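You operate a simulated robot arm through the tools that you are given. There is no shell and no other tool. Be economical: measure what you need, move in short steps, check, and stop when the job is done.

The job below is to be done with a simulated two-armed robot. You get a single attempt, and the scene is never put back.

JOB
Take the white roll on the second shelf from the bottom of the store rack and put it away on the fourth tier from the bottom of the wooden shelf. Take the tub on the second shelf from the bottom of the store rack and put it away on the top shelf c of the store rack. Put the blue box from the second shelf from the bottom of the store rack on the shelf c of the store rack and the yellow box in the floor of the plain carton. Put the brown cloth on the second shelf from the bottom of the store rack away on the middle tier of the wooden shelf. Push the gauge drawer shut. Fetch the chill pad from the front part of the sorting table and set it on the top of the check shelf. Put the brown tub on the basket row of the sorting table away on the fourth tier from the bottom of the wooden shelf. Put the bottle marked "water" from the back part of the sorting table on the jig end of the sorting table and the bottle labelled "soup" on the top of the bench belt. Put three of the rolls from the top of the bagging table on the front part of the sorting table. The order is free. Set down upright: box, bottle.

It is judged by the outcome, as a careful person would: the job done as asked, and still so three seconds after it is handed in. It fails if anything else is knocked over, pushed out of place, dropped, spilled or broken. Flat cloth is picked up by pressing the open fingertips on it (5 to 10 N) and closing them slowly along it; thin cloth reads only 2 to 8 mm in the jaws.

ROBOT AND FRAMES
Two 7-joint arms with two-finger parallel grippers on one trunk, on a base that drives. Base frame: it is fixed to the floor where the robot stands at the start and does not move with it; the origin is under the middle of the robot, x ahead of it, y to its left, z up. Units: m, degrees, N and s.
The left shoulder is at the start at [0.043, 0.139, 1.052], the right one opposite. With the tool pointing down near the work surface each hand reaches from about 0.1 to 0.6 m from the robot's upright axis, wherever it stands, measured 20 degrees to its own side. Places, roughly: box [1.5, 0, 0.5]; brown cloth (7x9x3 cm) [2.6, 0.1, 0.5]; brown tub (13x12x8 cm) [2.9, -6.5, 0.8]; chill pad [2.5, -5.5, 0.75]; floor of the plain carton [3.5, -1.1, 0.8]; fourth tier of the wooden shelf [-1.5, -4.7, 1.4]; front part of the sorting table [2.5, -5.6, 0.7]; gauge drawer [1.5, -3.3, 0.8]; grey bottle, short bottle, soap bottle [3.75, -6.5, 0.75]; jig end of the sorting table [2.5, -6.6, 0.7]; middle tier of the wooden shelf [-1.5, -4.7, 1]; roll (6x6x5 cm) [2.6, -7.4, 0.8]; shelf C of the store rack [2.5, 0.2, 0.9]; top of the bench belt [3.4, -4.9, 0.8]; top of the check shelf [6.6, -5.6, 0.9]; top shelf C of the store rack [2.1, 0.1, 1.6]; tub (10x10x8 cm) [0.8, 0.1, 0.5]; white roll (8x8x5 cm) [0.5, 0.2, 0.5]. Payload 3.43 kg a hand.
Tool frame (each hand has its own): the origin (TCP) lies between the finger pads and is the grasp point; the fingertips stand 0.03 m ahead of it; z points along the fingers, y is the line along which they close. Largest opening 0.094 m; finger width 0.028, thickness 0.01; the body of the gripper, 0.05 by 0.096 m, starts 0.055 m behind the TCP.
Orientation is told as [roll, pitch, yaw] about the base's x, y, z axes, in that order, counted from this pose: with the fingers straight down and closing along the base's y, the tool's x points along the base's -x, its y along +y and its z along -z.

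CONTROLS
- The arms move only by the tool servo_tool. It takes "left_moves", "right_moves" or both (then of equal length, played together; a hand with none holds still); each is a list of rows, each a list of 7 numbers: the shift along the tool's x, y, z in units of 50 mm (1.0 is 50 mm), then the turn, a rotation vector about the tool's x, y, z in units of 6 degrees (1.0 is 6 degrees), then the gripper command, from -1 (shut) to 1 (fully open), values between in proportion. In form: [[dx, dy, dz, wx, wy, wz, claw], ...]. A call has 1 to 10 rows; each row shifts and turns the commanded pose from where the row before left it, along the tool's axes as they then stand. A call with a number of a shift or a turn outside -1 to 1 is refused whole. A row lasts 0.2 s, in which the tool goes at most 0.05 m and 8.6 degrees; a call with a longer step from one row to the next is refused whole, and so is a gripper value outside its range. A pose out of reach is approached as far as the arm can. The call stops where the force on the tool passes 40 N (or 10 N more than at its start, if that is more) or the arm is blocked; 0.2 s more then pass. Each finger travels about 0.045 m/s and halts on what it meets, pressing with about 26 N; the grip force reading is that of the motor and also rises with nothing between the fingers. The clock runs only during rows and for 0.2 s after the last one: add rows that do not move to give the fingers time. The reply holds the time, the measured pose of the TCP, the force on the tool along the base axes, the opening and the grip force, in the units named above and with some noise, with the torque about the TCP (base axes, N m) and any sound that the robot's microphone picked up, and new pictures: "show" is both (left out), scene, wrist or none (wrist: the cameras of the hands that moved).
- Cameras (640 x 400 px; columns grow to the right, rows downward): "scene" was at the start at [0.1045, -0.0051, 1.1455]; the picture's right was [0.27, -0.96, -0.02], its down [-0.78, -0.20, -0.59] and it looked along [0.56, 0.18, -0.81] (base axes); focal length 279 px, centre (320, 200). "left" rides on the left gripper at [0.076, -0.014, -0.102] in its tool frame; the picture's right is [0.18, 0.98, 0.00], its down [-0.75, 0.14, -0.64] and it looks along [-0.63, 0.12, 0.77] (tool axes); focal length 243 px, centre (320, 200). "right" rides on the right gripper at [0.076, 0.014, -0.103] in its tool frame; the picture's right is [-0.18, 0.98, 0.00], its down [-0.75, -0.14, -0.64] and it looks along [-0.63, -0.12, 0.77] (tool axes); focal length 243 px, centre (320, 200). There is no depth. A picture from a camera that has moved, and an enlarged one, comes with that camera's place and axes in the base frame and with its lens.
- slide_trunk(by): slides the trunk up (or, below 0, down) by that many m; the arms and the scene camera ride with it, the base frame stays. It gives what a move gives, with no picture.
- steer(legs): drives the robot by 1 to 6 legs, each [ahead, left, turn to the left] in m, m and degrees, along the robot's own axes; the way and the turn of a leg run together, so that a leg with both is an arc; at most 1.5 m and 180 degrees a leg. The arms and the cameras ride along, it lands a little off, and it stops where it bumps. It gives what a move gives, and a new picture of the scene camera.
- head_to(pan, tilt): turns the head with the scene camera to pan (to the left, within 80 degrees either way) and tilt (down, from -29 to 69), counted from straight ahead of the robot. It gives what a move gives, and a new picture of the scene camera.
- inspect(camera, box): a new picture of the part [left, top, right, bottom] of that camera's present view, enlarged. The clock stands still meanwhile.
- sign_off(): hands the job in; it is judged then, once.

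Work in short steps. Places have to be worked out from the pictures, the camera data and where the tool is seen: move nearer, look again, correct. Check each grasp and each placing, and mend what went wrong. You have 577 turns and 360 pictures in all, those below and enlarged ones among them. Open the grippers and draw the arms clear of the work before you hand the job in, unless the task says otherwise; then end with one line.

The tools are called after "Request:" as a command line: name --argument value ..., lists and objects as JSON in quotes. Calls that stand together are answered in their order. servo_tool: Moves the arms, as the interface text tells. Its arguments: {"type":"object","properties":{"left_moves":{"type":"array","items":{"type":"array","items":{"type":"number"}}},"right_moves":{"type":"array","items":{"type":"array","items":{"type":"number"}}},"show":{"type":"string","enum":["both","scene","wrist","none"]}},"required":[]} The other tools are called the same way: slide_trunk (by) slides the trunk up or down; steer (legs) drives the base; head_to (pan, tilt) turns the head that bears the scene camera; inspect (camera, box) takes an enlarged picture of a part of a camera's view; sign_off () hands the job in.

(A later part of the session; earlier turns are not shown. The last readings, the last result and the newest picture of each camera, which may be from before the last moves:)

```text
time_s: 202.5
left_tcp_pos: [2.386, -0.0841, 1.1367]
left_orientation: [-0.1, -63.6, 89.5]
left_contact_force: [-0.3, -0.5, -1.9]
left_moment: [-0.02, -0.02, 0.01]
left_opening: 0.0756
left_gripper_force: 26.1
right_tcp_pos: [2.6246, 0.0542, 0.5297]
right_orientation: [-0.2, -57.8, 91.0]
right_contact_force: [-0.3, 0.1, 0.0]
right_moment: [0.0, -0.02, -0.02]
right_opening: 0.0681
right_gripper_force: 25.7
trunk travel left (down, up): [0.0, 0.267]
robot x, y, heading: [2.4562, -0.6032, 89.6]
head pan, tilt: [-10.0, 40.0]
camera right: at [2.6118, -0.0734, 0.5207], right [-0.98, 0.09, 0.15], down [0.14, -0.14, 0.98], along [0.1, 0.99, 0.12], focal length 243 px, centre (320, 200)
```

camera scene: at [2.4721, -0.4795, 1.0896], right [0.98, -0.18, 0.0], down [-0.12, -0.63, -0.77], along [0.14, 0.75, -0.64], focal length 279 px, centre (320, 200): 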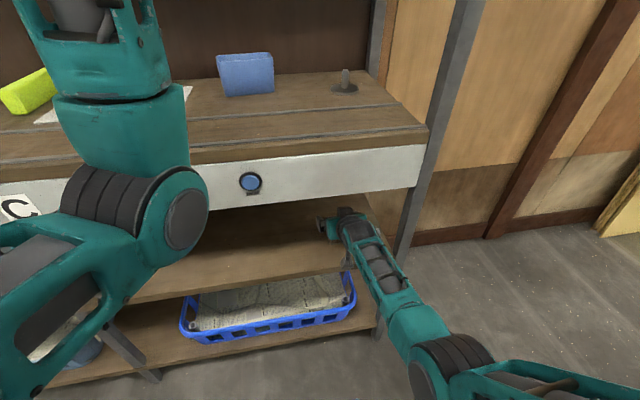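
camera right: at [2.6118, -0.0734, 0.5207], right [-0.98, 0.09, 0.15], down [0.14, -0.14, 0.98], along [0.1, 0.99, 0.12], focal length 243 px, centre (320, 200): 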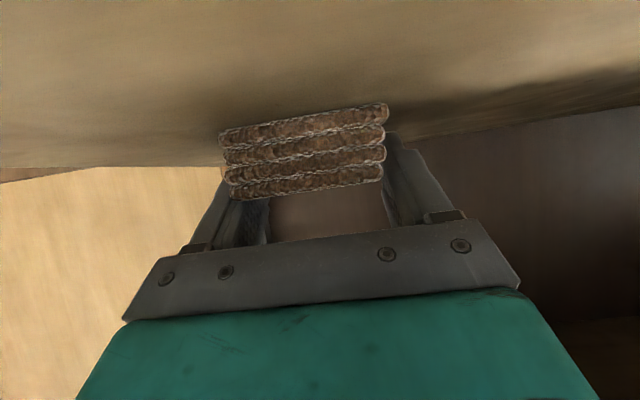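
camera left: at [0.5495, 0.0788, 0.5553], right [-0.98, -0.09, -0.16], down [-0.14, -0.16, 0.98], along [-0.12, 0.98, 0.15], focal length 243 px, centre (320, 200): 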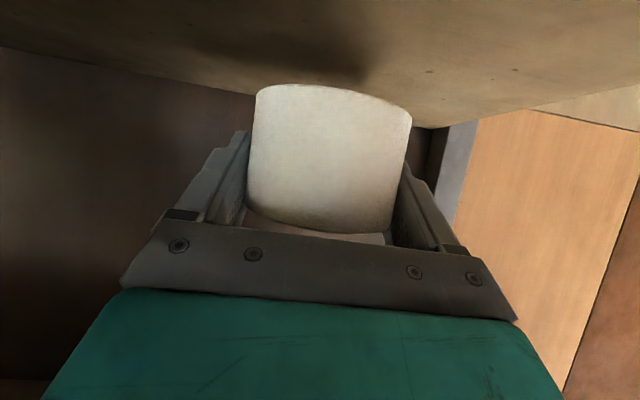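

Gripped at 6.8 cm. Lift 3 cm to check.

Request:
servo_tool --right_moves '[[-0.26, 0, -0.16, 0, 0, 0, -1], [-0.26, 0, -0.16, 0, 0, 0, -1], [0, 0, 0, 0, 0, 0, -1]]' --show "wrist"

```text
time_s: 203.3
left_tcp_pos: [2.3858, -0.0838, 1.1374]
left_orientation: [0.0, -63.6, 89.5]
left_contact_force: [0.8, -0.8, -0.7]
left_moment: [-0.01, -0.03, 0.02]
left_opening: 0.0754
left_gripper_force: 25.8
right_tcp_pos: [2.6243, 0.0566, 0.5605]
right_orientation: [-0.1, -57.7, 91.0]
right_contact_force: [-0.1, 0.2, -0.3]
right_moment: [-0.01, 0.0, -0.01]
right_opening: 0.0684
right_gripper_force: 25.7
trunk travel left (down, up): [0.0, 0.267]
robot x, y, heading: [2.4532, -0.6068, 89.8]
head pan, tilt: [-10.0, 40.0]
camera right: at [2.6124, -0.0722, 0.5517], right [-0.98, 0.09, 0.15], down [0.14, -0.14, 0.98], along [0.1, 0.99, 0.12], focal length 243 px, centre (320, 200)
```

right: 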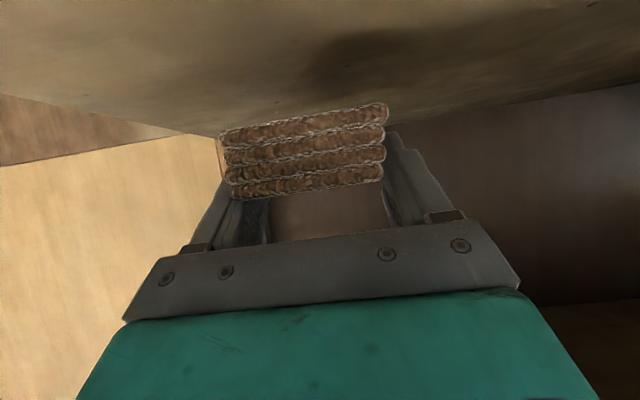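

Cloth is held. I raise it clear, back out, and travel towards the wooden shelf, first along −x.

Request:
steer --legs '[[-0.4, 0, 0], [0, 0, 90], [1.5, 0, 0], [0.95, 0, 0]]'

Request:
head_to --pan 45 --tilt 20

```text
time_s: 221.1
left_tcp_pos: [-0.5054, -0.981, 1.1375]
left_orientation: [-0.1, -63.6, 177.4]
left_contact_force: [-0.2, -0.3, -0.4]
left_moment: [0.02, 0.01, 0.01]
left_opening: 0.0752
left_gripper_force: 25.8
right_tcp_pos: [-0.6353, -0.7367, 0.5605]
right_orientation: [-0.2, -57.7, 178.8]
right_contact_force: [0.6, 0.0, -0.2]
right_moment: [-0.02, -0.02, -0.02]
right_opening: 0.0682
right_gripper_force: 26.1
trunk travel left (down, up): [0.0, 0.267]
robot x, y, heading: [0.0177, -0.9317, 177.7]
head pan, tilt: [-10.0, 40.0]
camera scene: at [-0.1037, -0.9116, 1.0896], right [0.22, 0.98, 0.0], down [0.63, -0.14, -0.77], along [-0.75, 0.17, -0.64], focal length 279 px, centre (320, 200)
```

scene: 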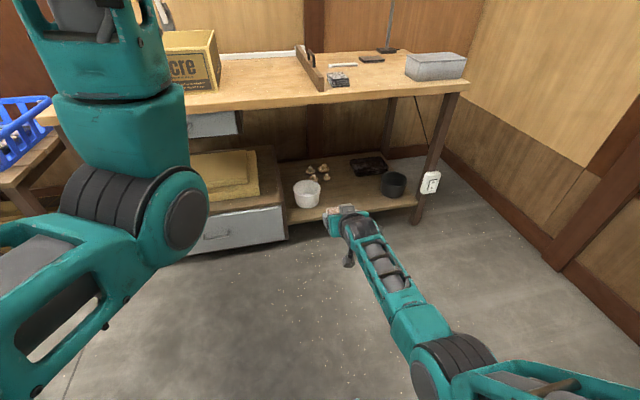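

```text
time_s: 222.3
left_tcp_pos: [-0.5061, -0.9814, 1.1371]
left_orientation: [-0.1, -63.6, 177.4]
left_contact_force: [-0.4, 0.5, -1.6]
left_moment: [0.01, 0.04, -0.04]
left_opening: 0.0755
left_gripper_force: 26.7
right_tcp_pos: [-0.6355, -0.7367, 0.5618]
right_orientation: [-0.2, -57.6, 178.9]
right_contact_force: [-0.4, -0.1, -0.9]
right_moment: [-0.01, 0.03, -0.01]
right_opening: 0.0683
right_gripper_force: 26.6
trunk travel left (down, up): [0.0, 0.267]
robot x, y, heading: [0.0209, -0.9337, 177.7]
head pan, tilt: [45.0, 20.0]
camera scene: at [-0.0894, -0.9929, 1.121], right [-0.67, 0.74, 0.0], down [0.25, 0.23, -0.94], along [-0.69, -0.63, -0.34], focal length 279 px, centre (320, 200)
```

scene: 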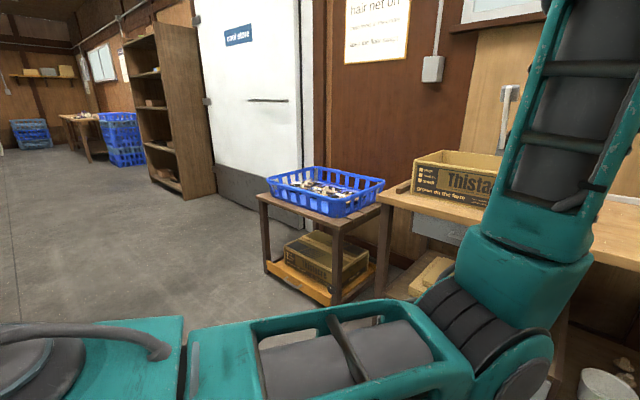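

The wooden shelf is seen beyond the cool-store door, opening towards the room. I turn and drive down the aisle to it.

Request:
steer --legs '[[0, 0, 92.3], [1.5, -0.15, 0], [1.5, -0.15, 0], [0.6, 0, 0], [0, 0, -90]]'

Request:
slide_trunk --by 0.2

Request:
head_to --pan 0 --tilt 10

```text
refused: leg 2 is longer than a leg can be; nothing moved
```

```text
time_s: 224.5
left_tcp_pos: [-0.5059, -0.9803, 1.3378]
left_orientation: [-0.1, -63.6, 177.3]
left_contact_force: [0.4, -0.1, -1.6]
left_moment: [0.02, 0.0, -0.01]
left_opening: 0.0754
left_gripper_force: 26.5
right_tcp_pos: [-0.6377, -0.7357, 0.76]
right_orientation: [-0.3, -57.7, 178.8]
right_contact_force: [-0.8, 0.1, -0.1]
right_moment: [0.01, 0.02, 0.04]
right_opening: 0.0682
right_gripper_force: 25.9
trunk travel left (down, up): [-0.2, 0.067]
robot x, y, heading: [0.0169, -0.9327, 177.8]
head pan, tilt: [45.0, 20.0]
```

```text
time_s: 225.6
left_tcp_pos: [-0.5053, -0.9813, 1.3382]
left_orientation: [-0.1, -63.7, 177.4]
left_contact_force: [-0.5, 0.4, -1.3]
left_moment: [0.0, 0.0, -0.02]
left_opening: 0.0753
left_gripper_force: 26.2
right_tcp_pos: [-0.6369, -0.7362, 0.7611]
right_orientation: [-0.1, -57.7, 178.8]
right_contact_force: [-0.4, 0.9, -0.3]
right_moment: [0.02, 0.0, 0.0]
right_opening: 0.0684
right_gripper_force: 26.4
trunk travel left (down, up): [-0.2, 0.067]
robot x, y, heading: [0.0128, -0.9346, 177.5]
head pan, tilt: [0.0, 10.0]
camera scene: at [-0.1136, -0.926, 1.3373], right [0.04, 1.0, 0.0], down [0.17, -0.01, -0.98], along [-0.98, 0.04, -0.17], focal length 279 px, centre (320, 200)
```

scene: 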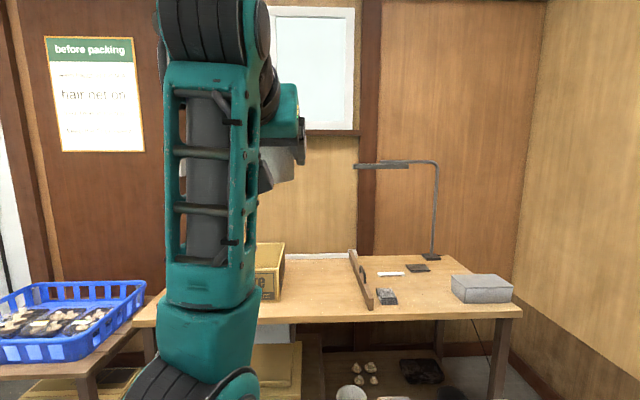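

Request:
steer --legs '[[0, 0, 92.5], [1.45, -0.15, 0], [1.45, -0.15, 0], [0.65, 0, 0], [0, 0, -90]]'

```text
time_s: 250.6
left_tcp_pos: [-0.7386, -4.5537, 1.338]
left_orientation: [-0.1, -63.6, -178.4]
left_contact_force: [0.2, 0.1, -0.6]
left_moment: [-0.02, 0.02, -0.02]
left_opening: 0.0754
left_gripper_force: 25.5
right_tcp_pos: [-0.8869, -4.3206, 0.7616]
right_orientation: [-0.2, -57.7, -176.9]
right_contact_force: [0.8, -0.2, -0.5]
right_moment: [0.02, 0.02, -0.01]
right_opening: 0.0683
right_gripper_force: 25.9
trunk travel left (down, up): [-0.2, 0.067]
robot x, y, heading: [-0.2232, -4.4653, -178.3]
head pan, tilt: [0.0, 10.0]
camera scene: at [-0.352, -4.4703, 1.3373], right [-0.03, 1.0, 0.0], down [0.17, 0.01, -0.98], along [-0.98, -0.03, -0.17], focal length 279 px, centre (320, 200)
```

scene: 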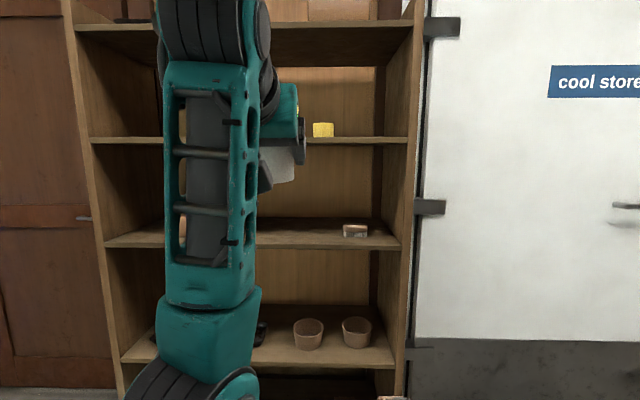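

Five tiers: about 0.1, 0.55, 1.0 (middle), 1.38 (fourth), 1.73. Roll goes on the 4th with the left hand, cloth on the middle with the right. I square up, shift left, and raise the hands.

Request:
steer --legs '[[0, 0.28, -1.7]]'

Request:
slide_trunk --by 0.065

Request:
servo_tool --left_moves '[[-0.7, 0, -0.36, 0, 0.4, 0, -1], [-0.7, 0, -0.36, 0, 0.35, 0, -1], [0, 0, 0, 0, 0, 0, -1], [0, 0, 0, 0, 0, 0, -1], [0, 0, 0, 0, 0, 0, -1], [0, 0, 0, 0, 0, 0, -1]]' --right_moves '[[-0.82, 0, -0.52, 0, 0, 0, -1], [-0.82, 0, -0.52, 0, 0, 0, -1], [-0.82, 0, -0.52, 0, 0, 0, -1], [-0.82, 0, -0.52, 0, 0, 0, -1], [-0.82, 0, -0.52, 0, 0, 0, -1], [0, 0, 0, 0, 0, 0, -1]]' --show "scene"

```text
time_s: 252.6
left_tcp_pos: [-0.736, -4.8179, 1.3382]
left_orientation: [-0.2, -63.7, 179.8]
left_contact_force: [-0.3, -0.3, -0.7]
left_moment: [-0.01, 0.01, -0.01]
left_opening: 0.0754
left_gripper_force: 25.7
right_tcp_pos: [-0.8787, -4.5802, 0.7617]
right_orientation: [-0.4, -57.7, -178.5]
right_contact_force: [0.4, 0.3, 0.0]
right_moment: [-0.01, -0.04, -0.02]
right_opening: 0.0681
right_gripper_force: 26.7
trunk travel left (down, up): [-0.2, 0.067]
robot x, y, heading: [-0.2143, -4.7472, -179.8]
head pan, tilt: [0.0, 10.0]
camera scene: at [-0.3476, -4.7467, 1.3373], right [0.0, 1.0, 0.0], down [0.17, 0.0, -0.98], along [-0.98, 0.0, -0.17], focal length 279 px, centre (320, 200)
```

scene: 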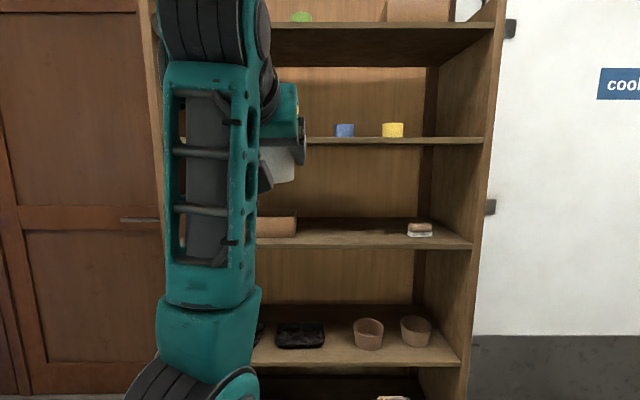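

```text
time_s: 253.6
left_tcp_pos: [-0.7367, -4.8181, 1.402]
left_orientation: [-0.2, -63.6, 179.9]
left_contact_force: [0.3, -0.5, -1.4]
left_moment: [0.0, 0.01, -0.01]
left_opening: 0.0753
left_gripper_force: 25.8
right_tcp_pos: [-0.8789, -4.581, 0.8247]
right_orientation: [-0.2, -57.7, -178.6]
right_contact_force: [0.5, -0.9, -0.4]
right_moment: [0.01, -0.03, -0.03]
right_opening: 0.0682
right_gripper_force: 26.2
trunk travel left (down, up): [-0.265, 0.002]
robot x, y, heading: [-0.2161, -4.7468, -180.0]
head pan, tilt: [0.0, 10.0]
```

```text
time_s: 255.0
left_tcp_pos: [-0.7521, -4.8183, 1.4803]
left_orientation: [0.0, -59.1, 180.0]
left_contact_force: [-0.1, -0.7, -1.2]
left_moment: [0.02, 0.0, 0.0]
left_opening: 0.0751
left_gripper_force: 26.5
left hand out of reach, approached as far as the arm can: row 1
right_tcp_pos: [-0.8802, -4.5793, 1.0711]
right_orientation: [-0.2, -57.7, -178.5]
right_contact_force: [-0.7, 0.0, -1.4]
right_moment: [0.01, 0.0, -0.04]
right_opening: 0.0681
right_gripper_force: 25.9
trunk travel left (down, up): [-0.265, 0.002]
robot x, y, heading: [-0.2131, -4.7524, -180.2]
head pan, tilt: [0.0, 10.0]
camera scene: at [-0.3477, -4.7461, 1.4023], right [0.0, 1.0, 0.0], down [0.17, 0.0, -0.98], along [-0.98, 0.0, -0.17], focal length 279 px, centre (320, 200)
```

scene: 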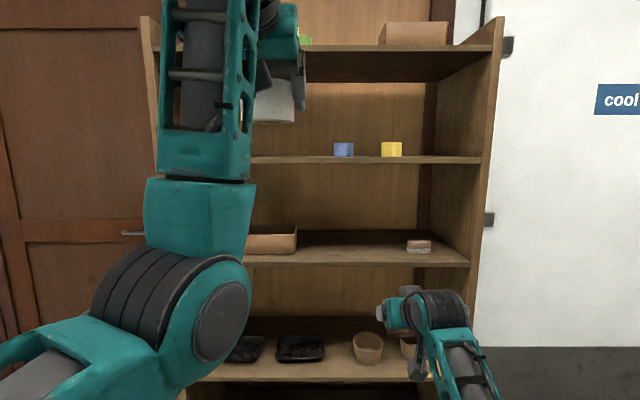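

Middle tier has free space between a tray and a brush where the right hand is aimed; tier 4 is free at the left hand's y. I drive forward.

Request:
steer --legs '[[0.4, 0, 0]]'

Request:
inspect --camera "left" --box '[0, 0, 640, 400]'

Request:
inspect --camera "right" --box '[0, 0, 640, 400]'

```text
time_s: 257.5
left_tcp_pos: [-1.1467, -4.8233, 1.4806]
left_orientation: [0.0, -59.3, -179.8]
left_contact_force: [-0.3, -0.1, -0.8]
left_moment: [-0.03, 0.0, 0.02]
left_opening: 0.0755
left_gripper_force: 25.9
right_tcp_pos: [-1.2755, -4.585, 1.0703]
right_orientation: [-0.2, -57.7, -178.3]
right_contact_force: [-0.1, 0.1, -1.0]
right_moment: [-0.02, -0.01, -0.01]
right_opening: 0.0684
right_gripper_force: 25.7
trunk travel left (down, up): [-0.265, 0.002]
robot x, y, heading: [-0.6132, -4.7497, -179.7]
head pan, tilt: [0.0, 10.0]
camera scene: at [-0.7442, -4.7483, 1.4022], right [-0.01, 1.0, 0.0], down [0.17, 0.0, -0.98], along [-0.98, -0.01, -0.17], focal length 279 px, centre (320, 200)
```

scene: 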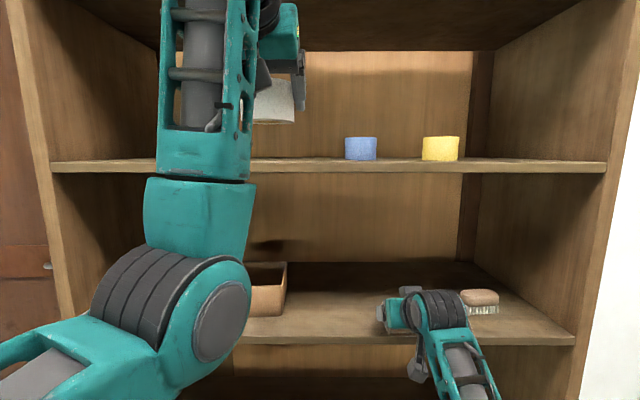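

```text
1.00 times, centred on (320, 200) of left
camera zoom: at [-1.0215, -4.8091, 1.4682], right [0.1, -0.98, -0.16], down [0.17, -0.14, 0.98], along [-0.98, -0.12, 0.15], focal length 243 px, centre (320, 200)
```

zoom: 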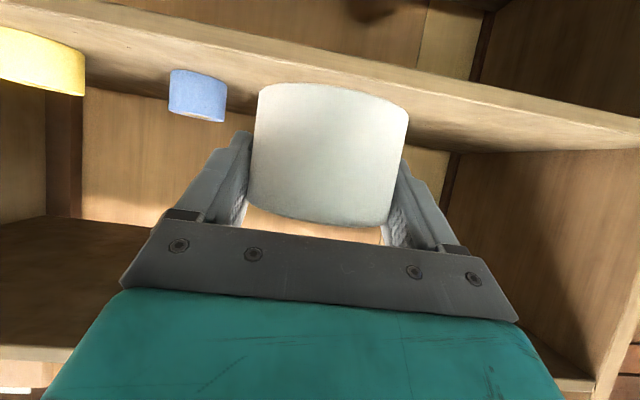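

```text
1.00 times, centred on (320, 200) of right
camera zoom: at [-1.1491, -4.5959, 1.0607], right [-0.07, -0.99, 0.15], down [0.14, 0.14, 0.98], along [-0.99, 0.09, 0.12], focal length 243 px, centre (320, 200)
```

zoom: 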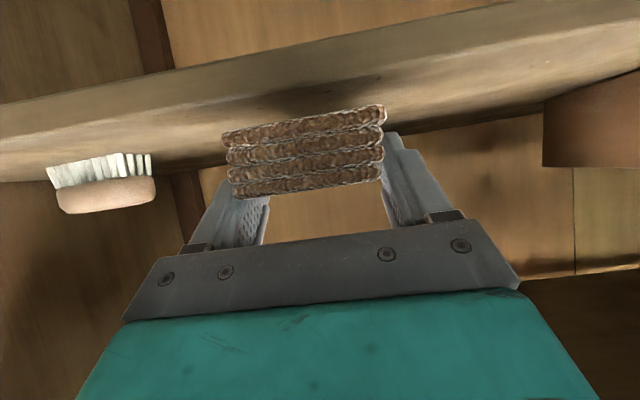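

Request:
steer --legs '[[0.145, 0, 0]]'

Request:
servo_tool --right_moves '[[0.17, 0, 0.1, 0, 0, 0, -1], [0.1, 0, 0.06, 0, 0, 0, -1], [0, 0, 0, 0, 0, 0, -1]]' --show "wrist"

```text
time_s: 258.8
left_tcp_pos: [-1.2932, -4.8239, 1.4794]
left_orientation: [-0.1, -59.3, -179.9]
left_contact_force: [0.2, 0.0, -1.7]
left_moment: [-0.02, 0.01, -0.02]
left_opening: 0.0755
left_gripper_force: 26.6
right_tcp_pos: [-1.4221, -4.5854, 1.0698]
right_orientation: [-0.2, -57.8, -178.3]
right_contact_force: [0.0, 0.4, -0.9]
right_moment: [0.03, 0.02, 0.01]
right_opening: 0.0687
right_gripper_force: 26.1
trunk travel left (down, up): [-0.265, 0.002]
robot x, y, heading: [-0.7585, -4.7478, -179.7]
head pan, tilt: [0.0, 10.0]
camera scene: at [-0.8906, -4.749, 1.4022], right [-0.01, 1.0, 0.0], down [0.17, 0.0, -0.98], along [-0.98, -0.01, -0.17], focal length 279 px, centre (320, 200)
```

scene: 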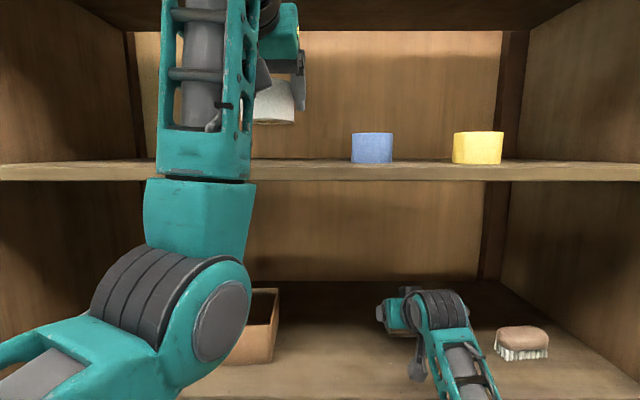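

```text
time_s: 259.6
left_tcp_pos: [-1.2942, -4.8229, 1.481]
left_orientation: [0.0, -59.3, -179.9]
left_contact_force: [0.6, 0.5, -1.5]
left_moment: [0.03, -0.03, -0.04]
left_opening: 0.0752
left_gripper_force: 26.5
right_tcp_pos: [-1.4228, -4.5851, 1.0543]
right_orientation: [-0.2, -57.7, -178.3]
right_contact_force: [0.0, 0.5, -0.8]
right_moment: [-0.01, 0.04, 0.0]
right_opening: 0.0681
right_gripper_force: 25.6
trunk travel left (down, up): [-0.265, 0.002]
robot x, y, heading: [-0.7596, -4.7496, -179.7]
head pan, tilt: [0.0, 10.0]
camera right: at [-1.2945, -4.5962, 1.0448], right [-0.07, -0.99, 0.15], down [0.14, 0.14, 0.98], along [-0.99, 0.09, 0.12], focal length 243 px, centre (320, 200)
```

right: 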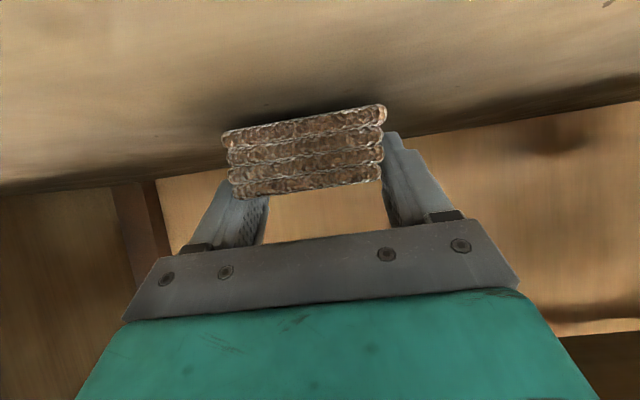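

Lower further in small steps until contact.

Request:
servo_tool --right_moves '[[0.08, 0, 0.05, 0, 0, 0, -1], [0.08, 0, 0.05, 0, 0, 0, -1], [0, 0, 0, 0, 0, 0, -1]]' --show "none"

Request:
servo_tool --right_moves '[[0.06, 0, 0.04, 0, 0, 0, -1], [0, 0, 0, 0, 0, 0, -1]]' --show "none"

```text
time_s: 260.4
left_tcp_pos: [-1.2917, -4.8229, 1.4825]
left_orientation: [-0.2, -59.2, -179.7]
left_contact_force: [-0.2, -0.7, -1.4]
left_moment: [-0.01, 0.02, 0.01]
left_opening: 0.0754
left_gripper_force: 26.1
right_tcp_pos: [-1.4227, -4.5839, 1.0496]
right_orientation: [-0.3, -58.4, -178.3]
right_contact_force: [-4.6, 0.8, 18.6]
right_moment: [0.16, -0.53, 0.06]
right_opening: 0.0683
right_gripper_force: 25.7
trunk travel left (down, up): [-0.265, 0.002]
robot x, y, heading: [-0.7553, -4.7501, -179.7]
head pan, tilt: [0.0, 10.0]
```

```text
time_s: 261.2
left_tcp_pos: [-1.2917, -4.8225, 1.4803]
left_orientation: [-0.1, -59.3, -179.9]
left_contact_force: [0.6, -0.2, -0.9]
left_moment: [-0.03, 0.02, -0.02]
left_opening: 0.0755
left_gripper_force: 26.0
right_tcp_pos: [-1.4233, -4.5858, 1.0515]
right_orientation: [-0.1, -58.8, -178.4]
right_contact_force: [5.1, 0.1, 9.6]
right_moment: [-0.03, -1.63, 0.05]
right_opening: 0.0681
right_gripper_force: 26.1
trunk travel left (down, up): [-0.265, 0.002]
robot x, y, heading: [-0.7623, -4.7504, -179.5]
head pan, tilt: [0.0, 10.0]
stopped in row 2 (right hand): the force on the tool passed its limit (the readings are from after the stop); the commanded pose is now the measured one
```

Contact (cloth at the surface, bracket nearly too). I release the cloth.

Request:
servo_tool --right_moves '[[0, 0, 0, 0, 0, 0, 0.4], [0, 0, 0, 0, 0, 0, 0.6], [0, 0, 0, 0, 0, 0, 0.8], [0, 0, 0, 0, 0, 0, 0.9], [-0.15, 0, -0.1, 0, 0, 0, 0.9], [0, 0, 0, 0, 0, 0, 0.9]]' --show "wrist"

```text
time_s: 262.6
left_tcp_pos: [-1.2932, -4.8232, 1.4803]
left_orientation: [-0.1, -59.3, -179.8]
left_contact_force: [-1.0, 0.7, -1.2]
left_moment: [0.02, 0.02, 0.02]
left_opening: 0.0753
left_gripper_force: 25.6
right_tcp_pos: [-1.4235, -4.5856, 1.057]
right_orientation: [-0.3, -58.4, -178.3]
right_contact_force: [0.7, -0.4, 0.3]
right_moment: [0.02, -0.02, -0.01]
right_opening: 0.0893
right_gripper_force: 0.1
trunk travel left (down, up): [-0.265, 0.002]
robot x, y, heading: [-0.7601, -4.7473, -179.7]
head pan, tilt: [0.0, 10.0]
camera right: at [-1.296, -4.5966, 1.046], right [-0.07, -0.99, 0.15], down [0.15, 0.14, 0.98], along [-0.99, 0.09, 0.14], focal length 243 px, centre (320, 200)
```

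right: 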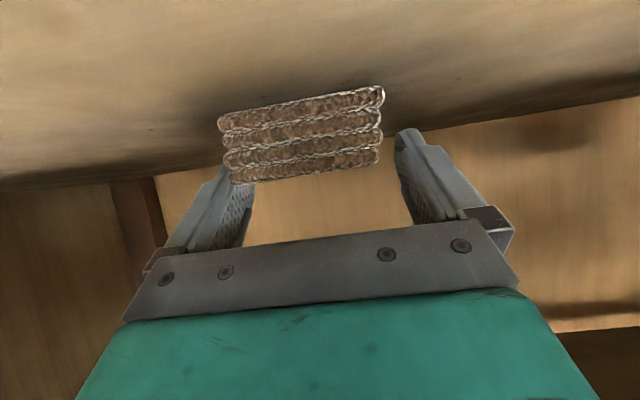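

Now lift the right hand clear and back, while the left extends over tier 4.

Request:
servo_tool --left_moves '[[0, 0, 0, 0, 0, 0, -1], [-0.51, 0, 0.85, 0, 0, 0, -1], [-0.51, 0, 0.85, 0, 0, 0, -1], [0, 0, 0, 0, 0, 0, -1], [0, 0, 0, 0, 0, 0, -1]]' --right_moves '[[-0.84, 0, -0.52, 0, 0, 0, 0.9], [0.52, 0, -0.85, 0, 0, 0, 0.9], [0.52, 0, -0.85, 0, 0, 0, 0.9], [0.52, 0, -0.85, 0, 0, 0, 0.9], [0, 0, 0, 0, 0, 0, 0.9]]'

```text
time_s: 263.8
left_tcp_pos: [-1.3914, -4.8222, 1.4805]
left_orientation: [-0.2, -59.2, -179.8]
left_contact_force: [0.1, 0.5, -1.7]
left_moment: [0.01, 0.04, 0.0]
left_opening: 0.0754
left_gripper_force: 26.2
right_tcp_pos: [-1.2743, -4.5805, 1.1051]
right_orientation: [-0.3, -58.5, -178.3]
right_contact_force: [-0.2, -0.5, 0.6]
right_moment: [-0.01, 0.02, 0.01]
right_opening: 0.0891
right_gripper_force: 0.0
trunk travel left (down, up): [-0.265, 0.002]
robot x, y, heading: [-0.7608, -4.7499, -179.8]
head pan, tilt: [0.0, 10.0]
camera scene: at [-0.8904, -4.7491, 1.4022], right [-0.01, 1.0, 0.0], down [0.17, 0.0, -0.98], along [-0.98, -0.01, -0.17], focal length 279 px, centre (320, 200)
camera right: at [-1.1465, -4.5925, 1.0945], right [-0.07, -0.99, 0.15], down [0.15, 0.14, 0.98], along [-0.99, 0.09, 0.14], focal length 243 px, centre (320, 200)
camera left: at [-1.2656, -4.8084, 1.4698], right [0.09, -0.98, -0.16], down [0.17, -0.14, 0.98], along [-0.98, -0.12, 0.15], focal length 243 px, centre (320, 200)
```

scene: 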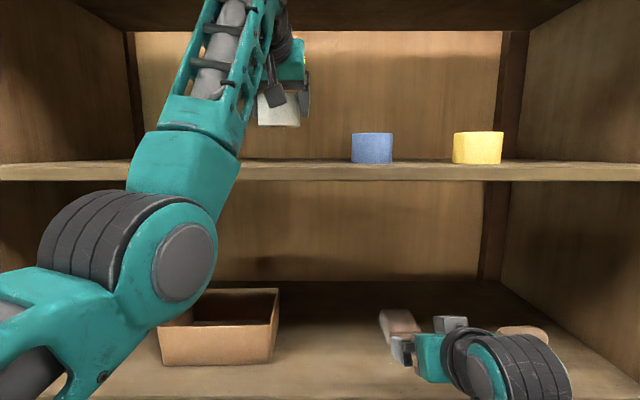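
right: 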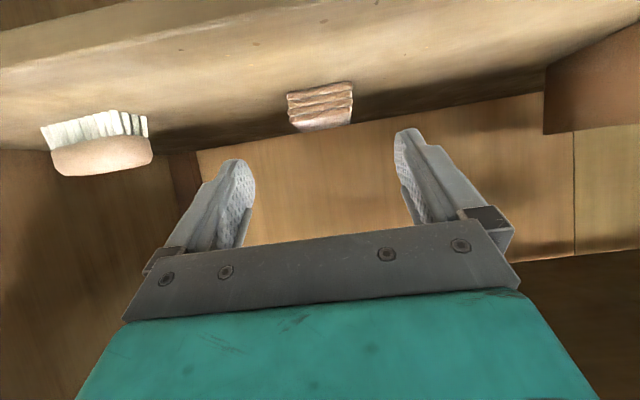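
left: 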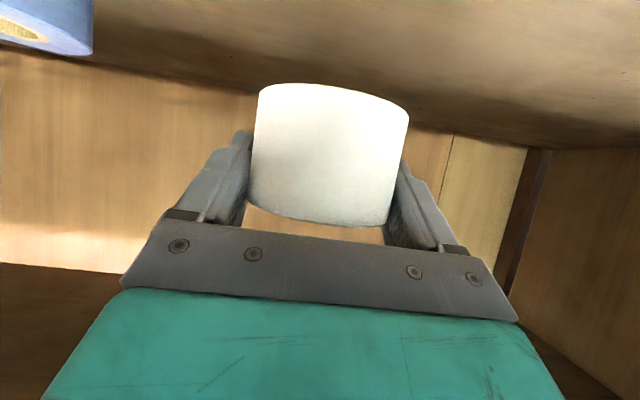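

Request:
servo_tool --left_moves '[[0.34, 0, 0.2, 0, 0, 0, -1], [0.34, 0, 0.2, 0, 0, 0, -1], [0.1, 0, 0.06, 0, 0, 0, -1], [0, 0, 0, 0, 0, 0, -1]]' --show "none"

Request:
servo_tool --left_moves '[[0.08, 0, 0.05, 0, 0, 0, -1], [0.08, 0, 0.05, 0, 0, 0, -1], [0, 0, 0, 0, 0, 0, -1]]'

```text
time_s: 264.8
left_tcp_pos: [-1.3921, -4.8223, 1.4348]
left_orientation: [-0.1, -59.3, -180.0]
left_contact_force: [0.0, 0.6, -2.0]
left_moment: [0.01, 0.04, 0.0]
left_opening: 0.0753
left_gripper_force: 26.1
right_tcp_pos: [-1.2738, -4.5812, 1.1055]
right_orientation: [-0.2, -58.4, -178.4]
right_contact_force: [-1.3, 0.0, 0.0]
right_moment: [-0.03, -0.03, 0.03]
right_opening: 0.0893
right_gripper_force: 0.1
trunk travel left (down, up): [-0.265, 0.002]
robot x, y, heading: [-0.759, -4.7471, -179.8]
head pan, tilt: [0.0, 10.0]
```

```text
time_s: 265.6
left_tcp_pos: [-1.3921, -4.8229, 1.4254]
left_orientation: [-0.1, -59.3, -179.9]
left_contact_force: [-0.8, -0.1, -1.1]
left_moment: [0.03, 0.03, 0.04]
left_opening: 0.0754
left_gripper_force: 26.4
right_tcp_pos: [-1.2746, -4.5821, 1.1066]
right_orientation: [-0.3, -58.5, -178.4]
right_contact_force: [-0.7, 0.1, -0.2]
right_moment: [0.03, 0.0, 0.02]
right_opening: 0.0893
right_gripper_force: 0.0
trunk travel left (down, up): [-0.265, 0.002]
robot x, y, heading: [-0.761, -4.7533, -179.8]
head pan, tilt: [0.0, 10.0]
camera scene: at [-0.8897, -4.749, 1.4023], right [-0.01, 1.0, 0.0], down [0.17, 0.0, -0.98], along [-0.98, -0.01, -0.17], focal length 279 px, centre (320, 200)
camera left: at [-1.2659, -4.8099, 1.4142], right [0.09, -0.98, -0.16], down [0.17, -0.14, 0.98], along [-0.98, -0.12, 0.15], focal length 243 px, centre (320, 200)
```

scene: 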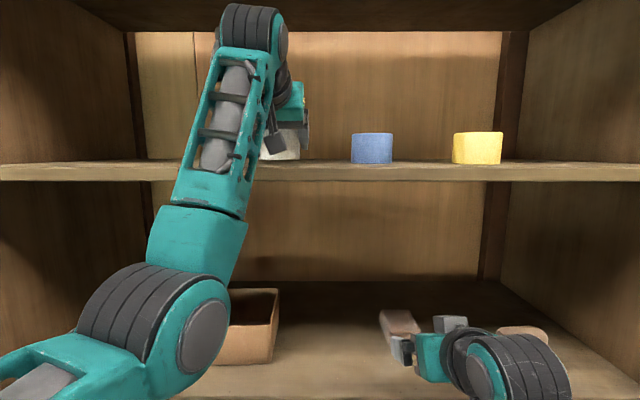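
left: 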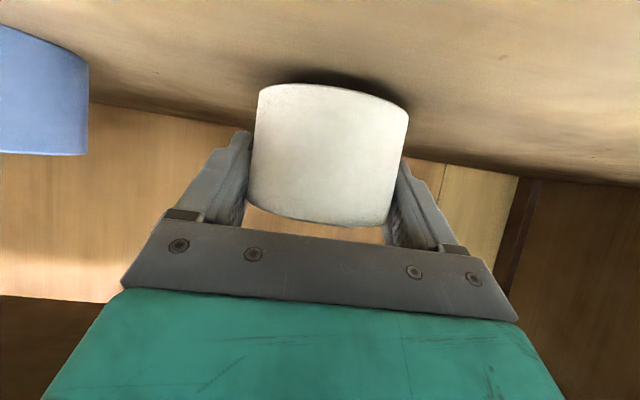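

Request:
servo_tool --left_moves '[[0.06, 0, 0.04, 0, 0, 0, -1], [0, 0, 0, 0, 0, 0, -1]]' --show "none"

Request:
servo_tool --left_moves '[[0.06, 0, 0.04, 0, 0, 0, -1], [0, 0, 0, 0, 0, 0, -1]]' --show "none"

Request:
servo_tool --left_moves '[[0.06, 0, 0.04, 0, 0, 0, -1], [0, 0, 0, 0, 0, 0, -1]]' --show "wrist"

```text
time_s: 266.2
left_tcp_pos: [-1.393, -4.8238, 1.4234]
left_orientation: [0.0, -59.3, -179.8]
left_contact_force: [0.4, -0.9, -2.0]
left_moment: [0.0, -0.04, 0.02]
left_opening: 0.0755
left_gripper_force: 26.4
right_tcp_pos: [-1.2752, -4.5811, 1.1062]
right_orientation: [-0.3, -58.5, -178.3]
right_contact_force: [1.0, -0.1, 0.0]
right_moment: [0.03, -0.01, -0.01]
right_opening: 0.0891
right_gripper_force: 0.0
trunk travel left (down, up): [-0.265, 0.002]
robot x, y, heading: [-0.7621, -4.7466, -179.7]
head pan, tilt: [0.0, 10.0]
```

```text
time_s: 266.8
left_tcp_pos: [-1.3926, -4.8236, 1.4203]
left_orientation: [-0.2, -59.3, -179.8]
left_contact_force: [-0.3, 0.0, 0.7]
left_moment: [0.06, -0.02, 0.0]
left_opening: 0.0755
left_gripper_force: 25.8
right_tcp_pos: [-1.2742, -4.5808, 1.1069]
right_orientation: [-0.2, -58.5, -178.5]
right_contact_force: [-0.3, 0.5, -0.6]
right_moment: [-0.05, 0.01, -0.01]
right_opening: 0.0895
right_gripper_force: 0.1
trunk travel left (down, up): [-0.265, 0.002]
robot x, y, heading: [-0.7593, -4.7477, -179.7]
head pan, tilt: [0.0, 10.0]
```

```text
time_s: 267.4
left_tcp_pos: [-1.3926, -4.8246, 1.4201]
left_orientation: [-0.2, -59.6, -179.8]
left_contact_force: [-6.7, -2.1, 18.7]
left_moment: [-0.16, -0.33, -0.03]
left_opening: 0.0758
left_gripper_force: 26.5
right_tcp_pos: [-1.2738, -4.5813, 1.1069]
right_orientation: [-0.3, -58.6, -178.3]
right_contact_force: [0.0, 0.1, 0.7]
right_moment: [0.0, -0.01, 0.01]
right_opening: 0.0893
right_gripper_force: 0.1
trunk travel left (down, up): [-0.265, 0.002]
robot x, y, heading: [-0.7571, -4.7484, -179.6]
head pan, tilt: [0.0, 10.0]
camera left: at [-1.266, -4.8101, 1.4061], right [0.09, -0.98, -0.16], down [0.17, -0.14, 0.97], along [-0.98, -0.12, 0.16], focal length 243 px, centre (320, 200)
```

left: 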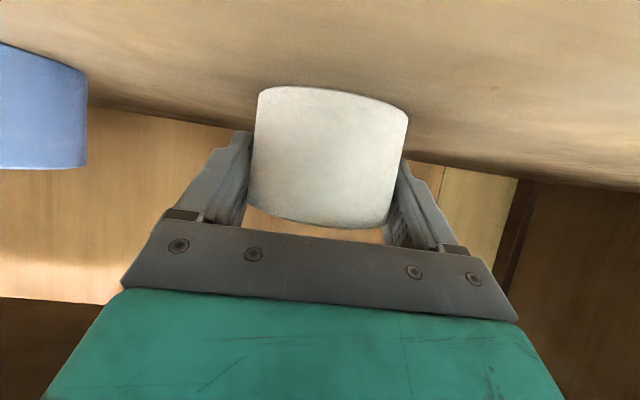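

Contact: the roll is down. Raise command 2 mm, open, and drive straight back.

Request:
servo_tool --left_moves '[[-0.05, 0, -0.03, 0, 0, 0, -1], [0, 0, 0, 0, 0, 0, 0.7], [0, 0, 0, 0, 0, 0, 1], [0, 0, 0, 0, 0, 0, 1], [0.1, 0, -0.17, 0, 0, 0, 1]]' --show "wrist"

Request:
steer --legs '[[-0.5, 0, 0]]'

```text
time_s: 268.6
left_tcp_pos: [-1.3823, -4.822, 1.419]
left_orientation: [-0.1, -59.2, -179.9]
left_contact_force: [1.0, -0.1, -0.1]
left_moment: [0.0, 0.0, -0.05]
left_opening: 0.094
left_gripper_force: 0.2
right_tcp_pos: [-1.2742, -4.5803, 1.1068]
right_orientation: [-0.1, -58.6, -178.5]
right_contact_force: [0.3, 1.0, -0.7]
right_moment: [-0.03, 0.0, 0.03]
right_opening: 0.0893
right_gripper_force: 0.1
trunk travel left (down, up): [-0.265, 0.002]
robot x, y, heading: [-0.7604, -4.747, -179.8]
head pan, tilt: [0.0, 10.0]
camera left: at [-1.2566, -4.8095, 1.4072], right [0.09, -0.98, -0.16], down [0.17, -0.14, 0.98], along [-0.98, -0.12, 0.15], focal length 243 px, centre (320, 200)
```

left: 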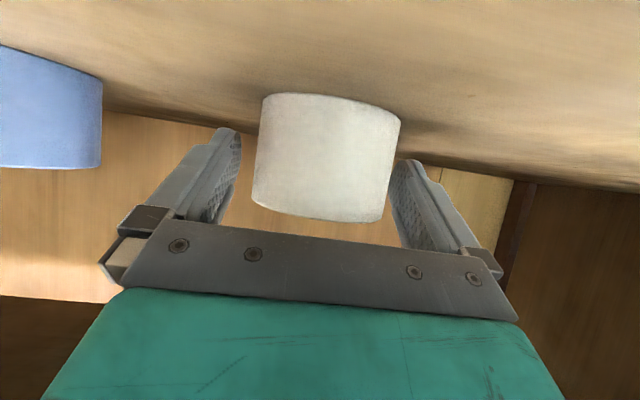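

```text
time_s: 271.6
left_tcp_pos: [-0.8817, -4.8171, 1.4206]
left_orientation: [-0.1, -59.3, 179.7]
left_contact_force: [-0.1, 0.3, -0.3]
left_moment: [0.01, 0.02, 0.02]
left_opening: 0.0938
left_gripper_force: 0.0
right_tcp_pos: [-0.77, -4.5747, 1.1056]
right_orientation: [-0.2, -58.7, -178.9]
right_contact_force: [0.4, 0.8, -0.3]
right_moment: [-0.02, -0.01, -0.02]
right_opening: 0.0891
right_gripper_force: 0.0
trunk travel left (down, up): [-0.265, 0.002]
robot x, y, heading: [-0.2577, -4.7468, 179.6]
head pan, tilt: [0.0, 10.0]
camera scene: at [-0.3871, -4.7475, 1.4024], right [0.0, 1.0, 0.0], down [0.17, 0.0, -0.98], along [-0.98, 0.0, -0.17], focal length 279 px, centre (320, 200)
```

scene: 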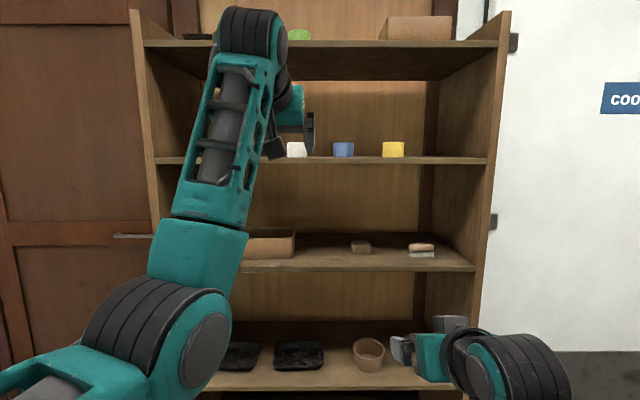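

Roll and cloth are in place. Now bring the left arm down to a travel pose and turn round to look for the gauge drawer.

Request:
servo_tool --left_moves '[[0.85, 0, 0.51, 0, 0, 0, 1], [0.85, 0, 0.51, 0, 0, 0, 1], [0.85, 0, 0.51, 0, 0, 0, 1], [0.85, 0, 0.51, 0, 0, 0, 1], [0.85, 0, 0.51, 0, 0, 0, 1], [0.85, 0, 0.51, 0, 0, 0, 1], [0.5, 0.3, -0.8, 0, 0, 0, 1], [0.5, 0.3, -0.8, 0, 0, 0, 1], [0.85, 0, 0.51, 0, 0, 0, 1], [0, 0, 0, 0, 0, 0, 1]]' --show "none"

Request:
steer --legs '[[-0.3, 0, 0], [0, 0, -150]]'

```text
time_s: 274.0
left_tcp_pos: [-0.8064, -4.8507, 1.1252]
left_orientation: [0.5, -66.1, 179.4]
left_contact_force: [-0.4, 0.2, -0.2]
left_moment: [0.0, -0.01, 0.0]
left_opening: 0.0937
left_gripper_force: 0.0
right_tcp_pos: [-0.7704, -4.5753, 1.1066]
right_orientation: [-0.2, -58.5, -179.1]
right_contact_force: [0.1, 0.0, -0.1]
right_moment: [-0.01, 0.0, -0.02]
right_opening: 0.0891
right_gripper_force: 0.1
trunk travel left (down, up): [-0.265, 0.002]
robot x, y, heading: [-0.2574, -4.7464, 179.6]
head pan, tilt: [0.0, 10.0]
stopped in row 10 (left hand): the arm was blocked; the commanded pose is now the measured one
```

```text
time_s: 282.1
left_tcp_pos: [0.4476, -4.3703, 1.1261]
left_orientation: [0.3, -65.9, 31.7]
left_contact_force: [-0.7, -0.5, -0.9]
left_moment: [-0.01, -0.01, 0.0]
left_opening: 0.0941
left_gripper_force: 0.0
right_tcp_pos: [0.5638, -4.6235, 1.1055]
right_orientation: [-0.2, -58.5, 33.4]
right_contact_force: [-0.4, 1.0, -0.2]
right_moment: [0.02, -0.04, -0.01]
right_opening: 0.0893
right_gripper_force: 0.0
trunk travel left (down, up): [-0.265, 0.002]
robot x, y, heading: [0.0382, -4.7516, 31.9]
head pan, tilt: [0.0, 10.0]
camera scene: at [0.1532, -4.6798, 1.4023], right [0.53, -0.85, 0.0], down [-0.15, -0.09, -0.98], along [0.84, 0.52, -0.17], focal length 279 px, centre (320, 200)
```

scene: 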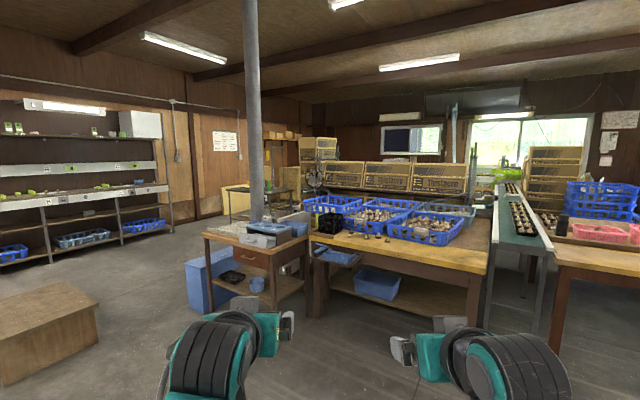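

Request:
inspect --camera "scene" --box '[170, 190, 350, 320]'

```text
3.08 times, centred on (260, 255) of scene
camera zoom: at [0.1532, -4.6798, 1.4023], right [0.53, -0.85, 0.0], down [-0.15, -0.09, -0.98], along [0.84, 0.52, -0.17], focal length 859 px, centre (505, 31)
```

zoom: 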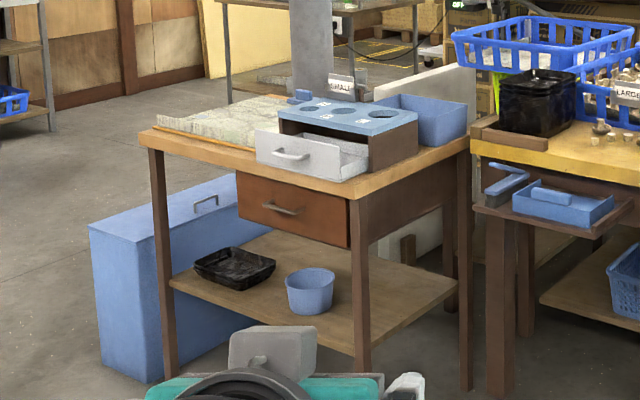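

The gauge drawer is the grey drawer under the blue sizing gauge on the small table; it faces −x, at about (1.48, −3.29, 0.8). I go stand before it.

Request:
steer --legs '[[0, 0, -31.9], [0, 1.45, 0], [0.55, 0.1, 0]]'

Request:
head_to --pan -5 --tilt 38

```text
time_s: 293.6
left_tcp_pos: [1.1039, -3.0892, 1.1257]
left_orientation: [0.3, -65.9, 0.7]
left_contact_force: [0.5, -0.1, -0.2]
left_moment: [-0.01, 0.02, -0.06]
left_opening: 0.0939
left_gripper_force: 0.0
right_tcp_pos: [1.0734, -3.3657, 1.1068]
right_orientation: [-0.2, -58.5, 2.2]
right_contact_force: [1.0, -0.2, 0.3]
right_moment: [0.02, 0.01, -0.01]
right_opening: 0.0895
right_gripper_force: 0.2
trunk travel left (down, up): [-0.265, 0.002]
robot x, y, heading: [0.559, -3.2027, 1.1]
head pan, tilt: [0.0, 10.0]
camera scene: at [0.6931, -3.2003, 1.4023], right [0.02, -1.0, 0.0], down [-0.17, 0.0, -0.98], along [0.98, 0.02, -0.17], focal length 279 px, centre (320, 200)
```

scene: 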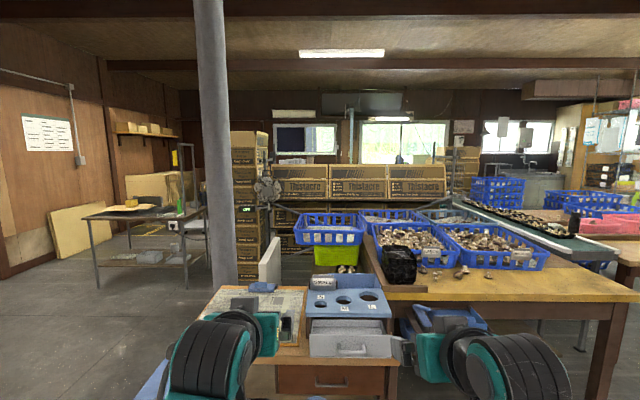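

```text
time_s: 294.5
left_tcp_pos: [1.103, -3.088, 1.1262]
left_orientation: [0.3, -66.0, 0.7]
left_contact_force: [0.2, 0.0, 0.2]
left_moment: [-0.01, 0.0, 0.0]
left_opening: 0.0939
left_gripper_force: 0.0
right_tcp_pos: [1.0737, -3.3648, 1.106]
right_orientation: [-0.2, -58.5, 2.3]
right_contact_force: [-0.3, 0.7, -0.1]
right_moment: [-0.02, -0.02, -0.01]
right_opening: 0.0892
right_gripper_force: 0.0
trunk travel left (down, up): [-0.265, 0.002]
robot x, y, heading: [0.5545, -3.2033, 1.2]
head pan, tilt: [-5.0, 38.0]
camera scene: at [0.6858, -3.208, 1.3577], right [-0.07, -1.0, 0.0], down [-0.61, 0.04, -0.79], along [0.79, -0.06, -0.62], focal length 279 px, centre (320, 200)
```

scene: 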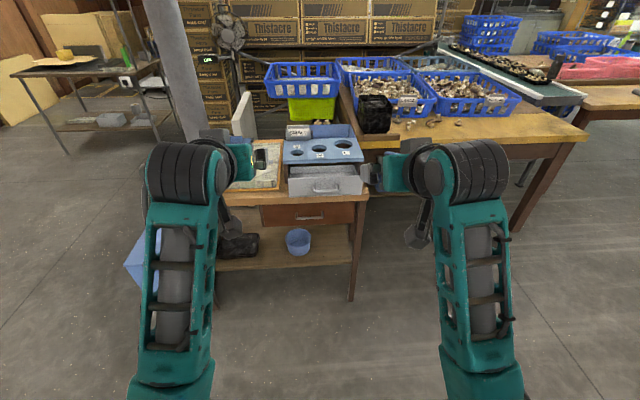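

I lower the trunk, shape the right hand into a closed forward-pointing fist at the drawer's height and y≈−3.283, keeping the left hand back.

Request:
slide_trunk --by -0.2

Request:
servo_tool --right_moves '[[0, 0.8, 0, 0, -1, 0, -1], [0, 0.8, 0, 0, -0.9, 0, -1], [-0.34, 0, 0.93, 0, 0, 0, -1], [-0.34, 0, 0.93, 0, 0, 0, -1], [-0.34, 0, 0.93, 0, 0, 0, -1], [0.84, 0, 0.31, 0, 0, 0, -1], [0.84, 0, 0.31, 0, 0, 0, -1], [0, 0, 0, 0, 0, 0, -1]]'

```text
time_s: 296.6
left_tcp_pos: [1.1028, -3.0878, 0.9262]
left_orientation: [0.3, -66.0, 0.8]
left_contact_force: [0.5, 0.2, -0.6]
left_moment: [0.01, 0.01, 0.02]
left_opening: 0.094
left_gripper_force: 0.1
right_tcp_pos: [1.0727, -3.3644, 0.9061]
right_orientation: [-0.2, -58.5, 2.3]
right_contact_force: [0.0, -0.8, -1.1]
right_moment: [0.01, 0.04, -0.01]
right_opening: 0.0893
right_gripper_force: 0.0
trunk travel left (down, up): [-0.065, 0.202]
robot x, y, heading: [0.5596, -3.2023, 1.3]
head pan, tilt: [-5.0, 38.0]
```

```text
time_s: 298.4
left_tcp_pos: [1.1033, -3.0893, 0.9267]
left_orientation: [0.4, -66.0, 0.6]
left_contact_force: [-0.2, 0.7, -0.4]
left_moment: [0.01, 0.0, 0.01]
left_opening: 0.0939
left_gripper_force: 0.1
right_tcp_pos: [1.219, -3.2789, 0.8164]
right_orientation: [-0.3, -69.9, 2.3]
right_contact_force: [-0.3, 0.1, -0.2]
right_moment: [0.01, -0.04, -0.01]
right_opening: 0.0
right_gripper_force: 26.2
trunk travel left (down, up): [-0.065, 0.202]
robot x, y, heading: [0.5581, -3.2028, 1.0]
head pan, tilt: [-5.0, 38.0]
camera scene: at [0.6859, -3.208, 1.1576], right [-0.07, -1.0, 0.0], down [-0.61, 0.04, -0.79], along [0.79, -0.06, -0.62], focal length 279 px, centre (320, 200)
camera right: at [1.0964, -3.2683, 0.7808], right [0.03, 0.98, 0.17], down [-0.34, -0.15, 0.93], along [0.94, -0.08, 0.33], focal length 243 px, centre (320, 200)
```

scene: 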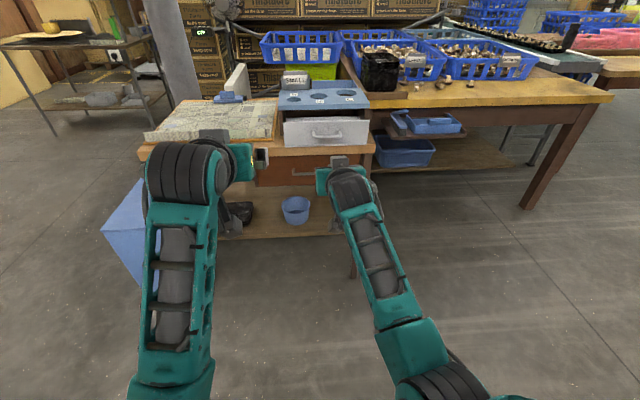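
right: 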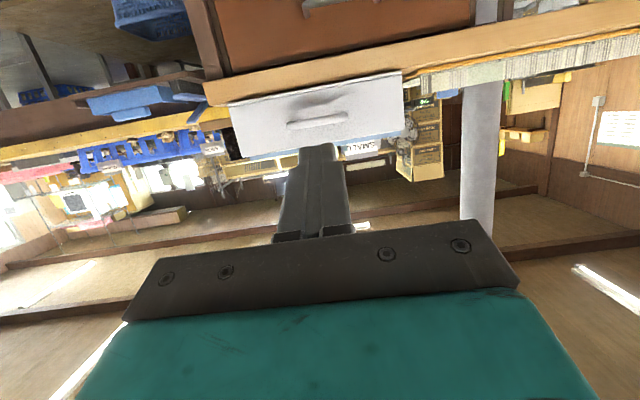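

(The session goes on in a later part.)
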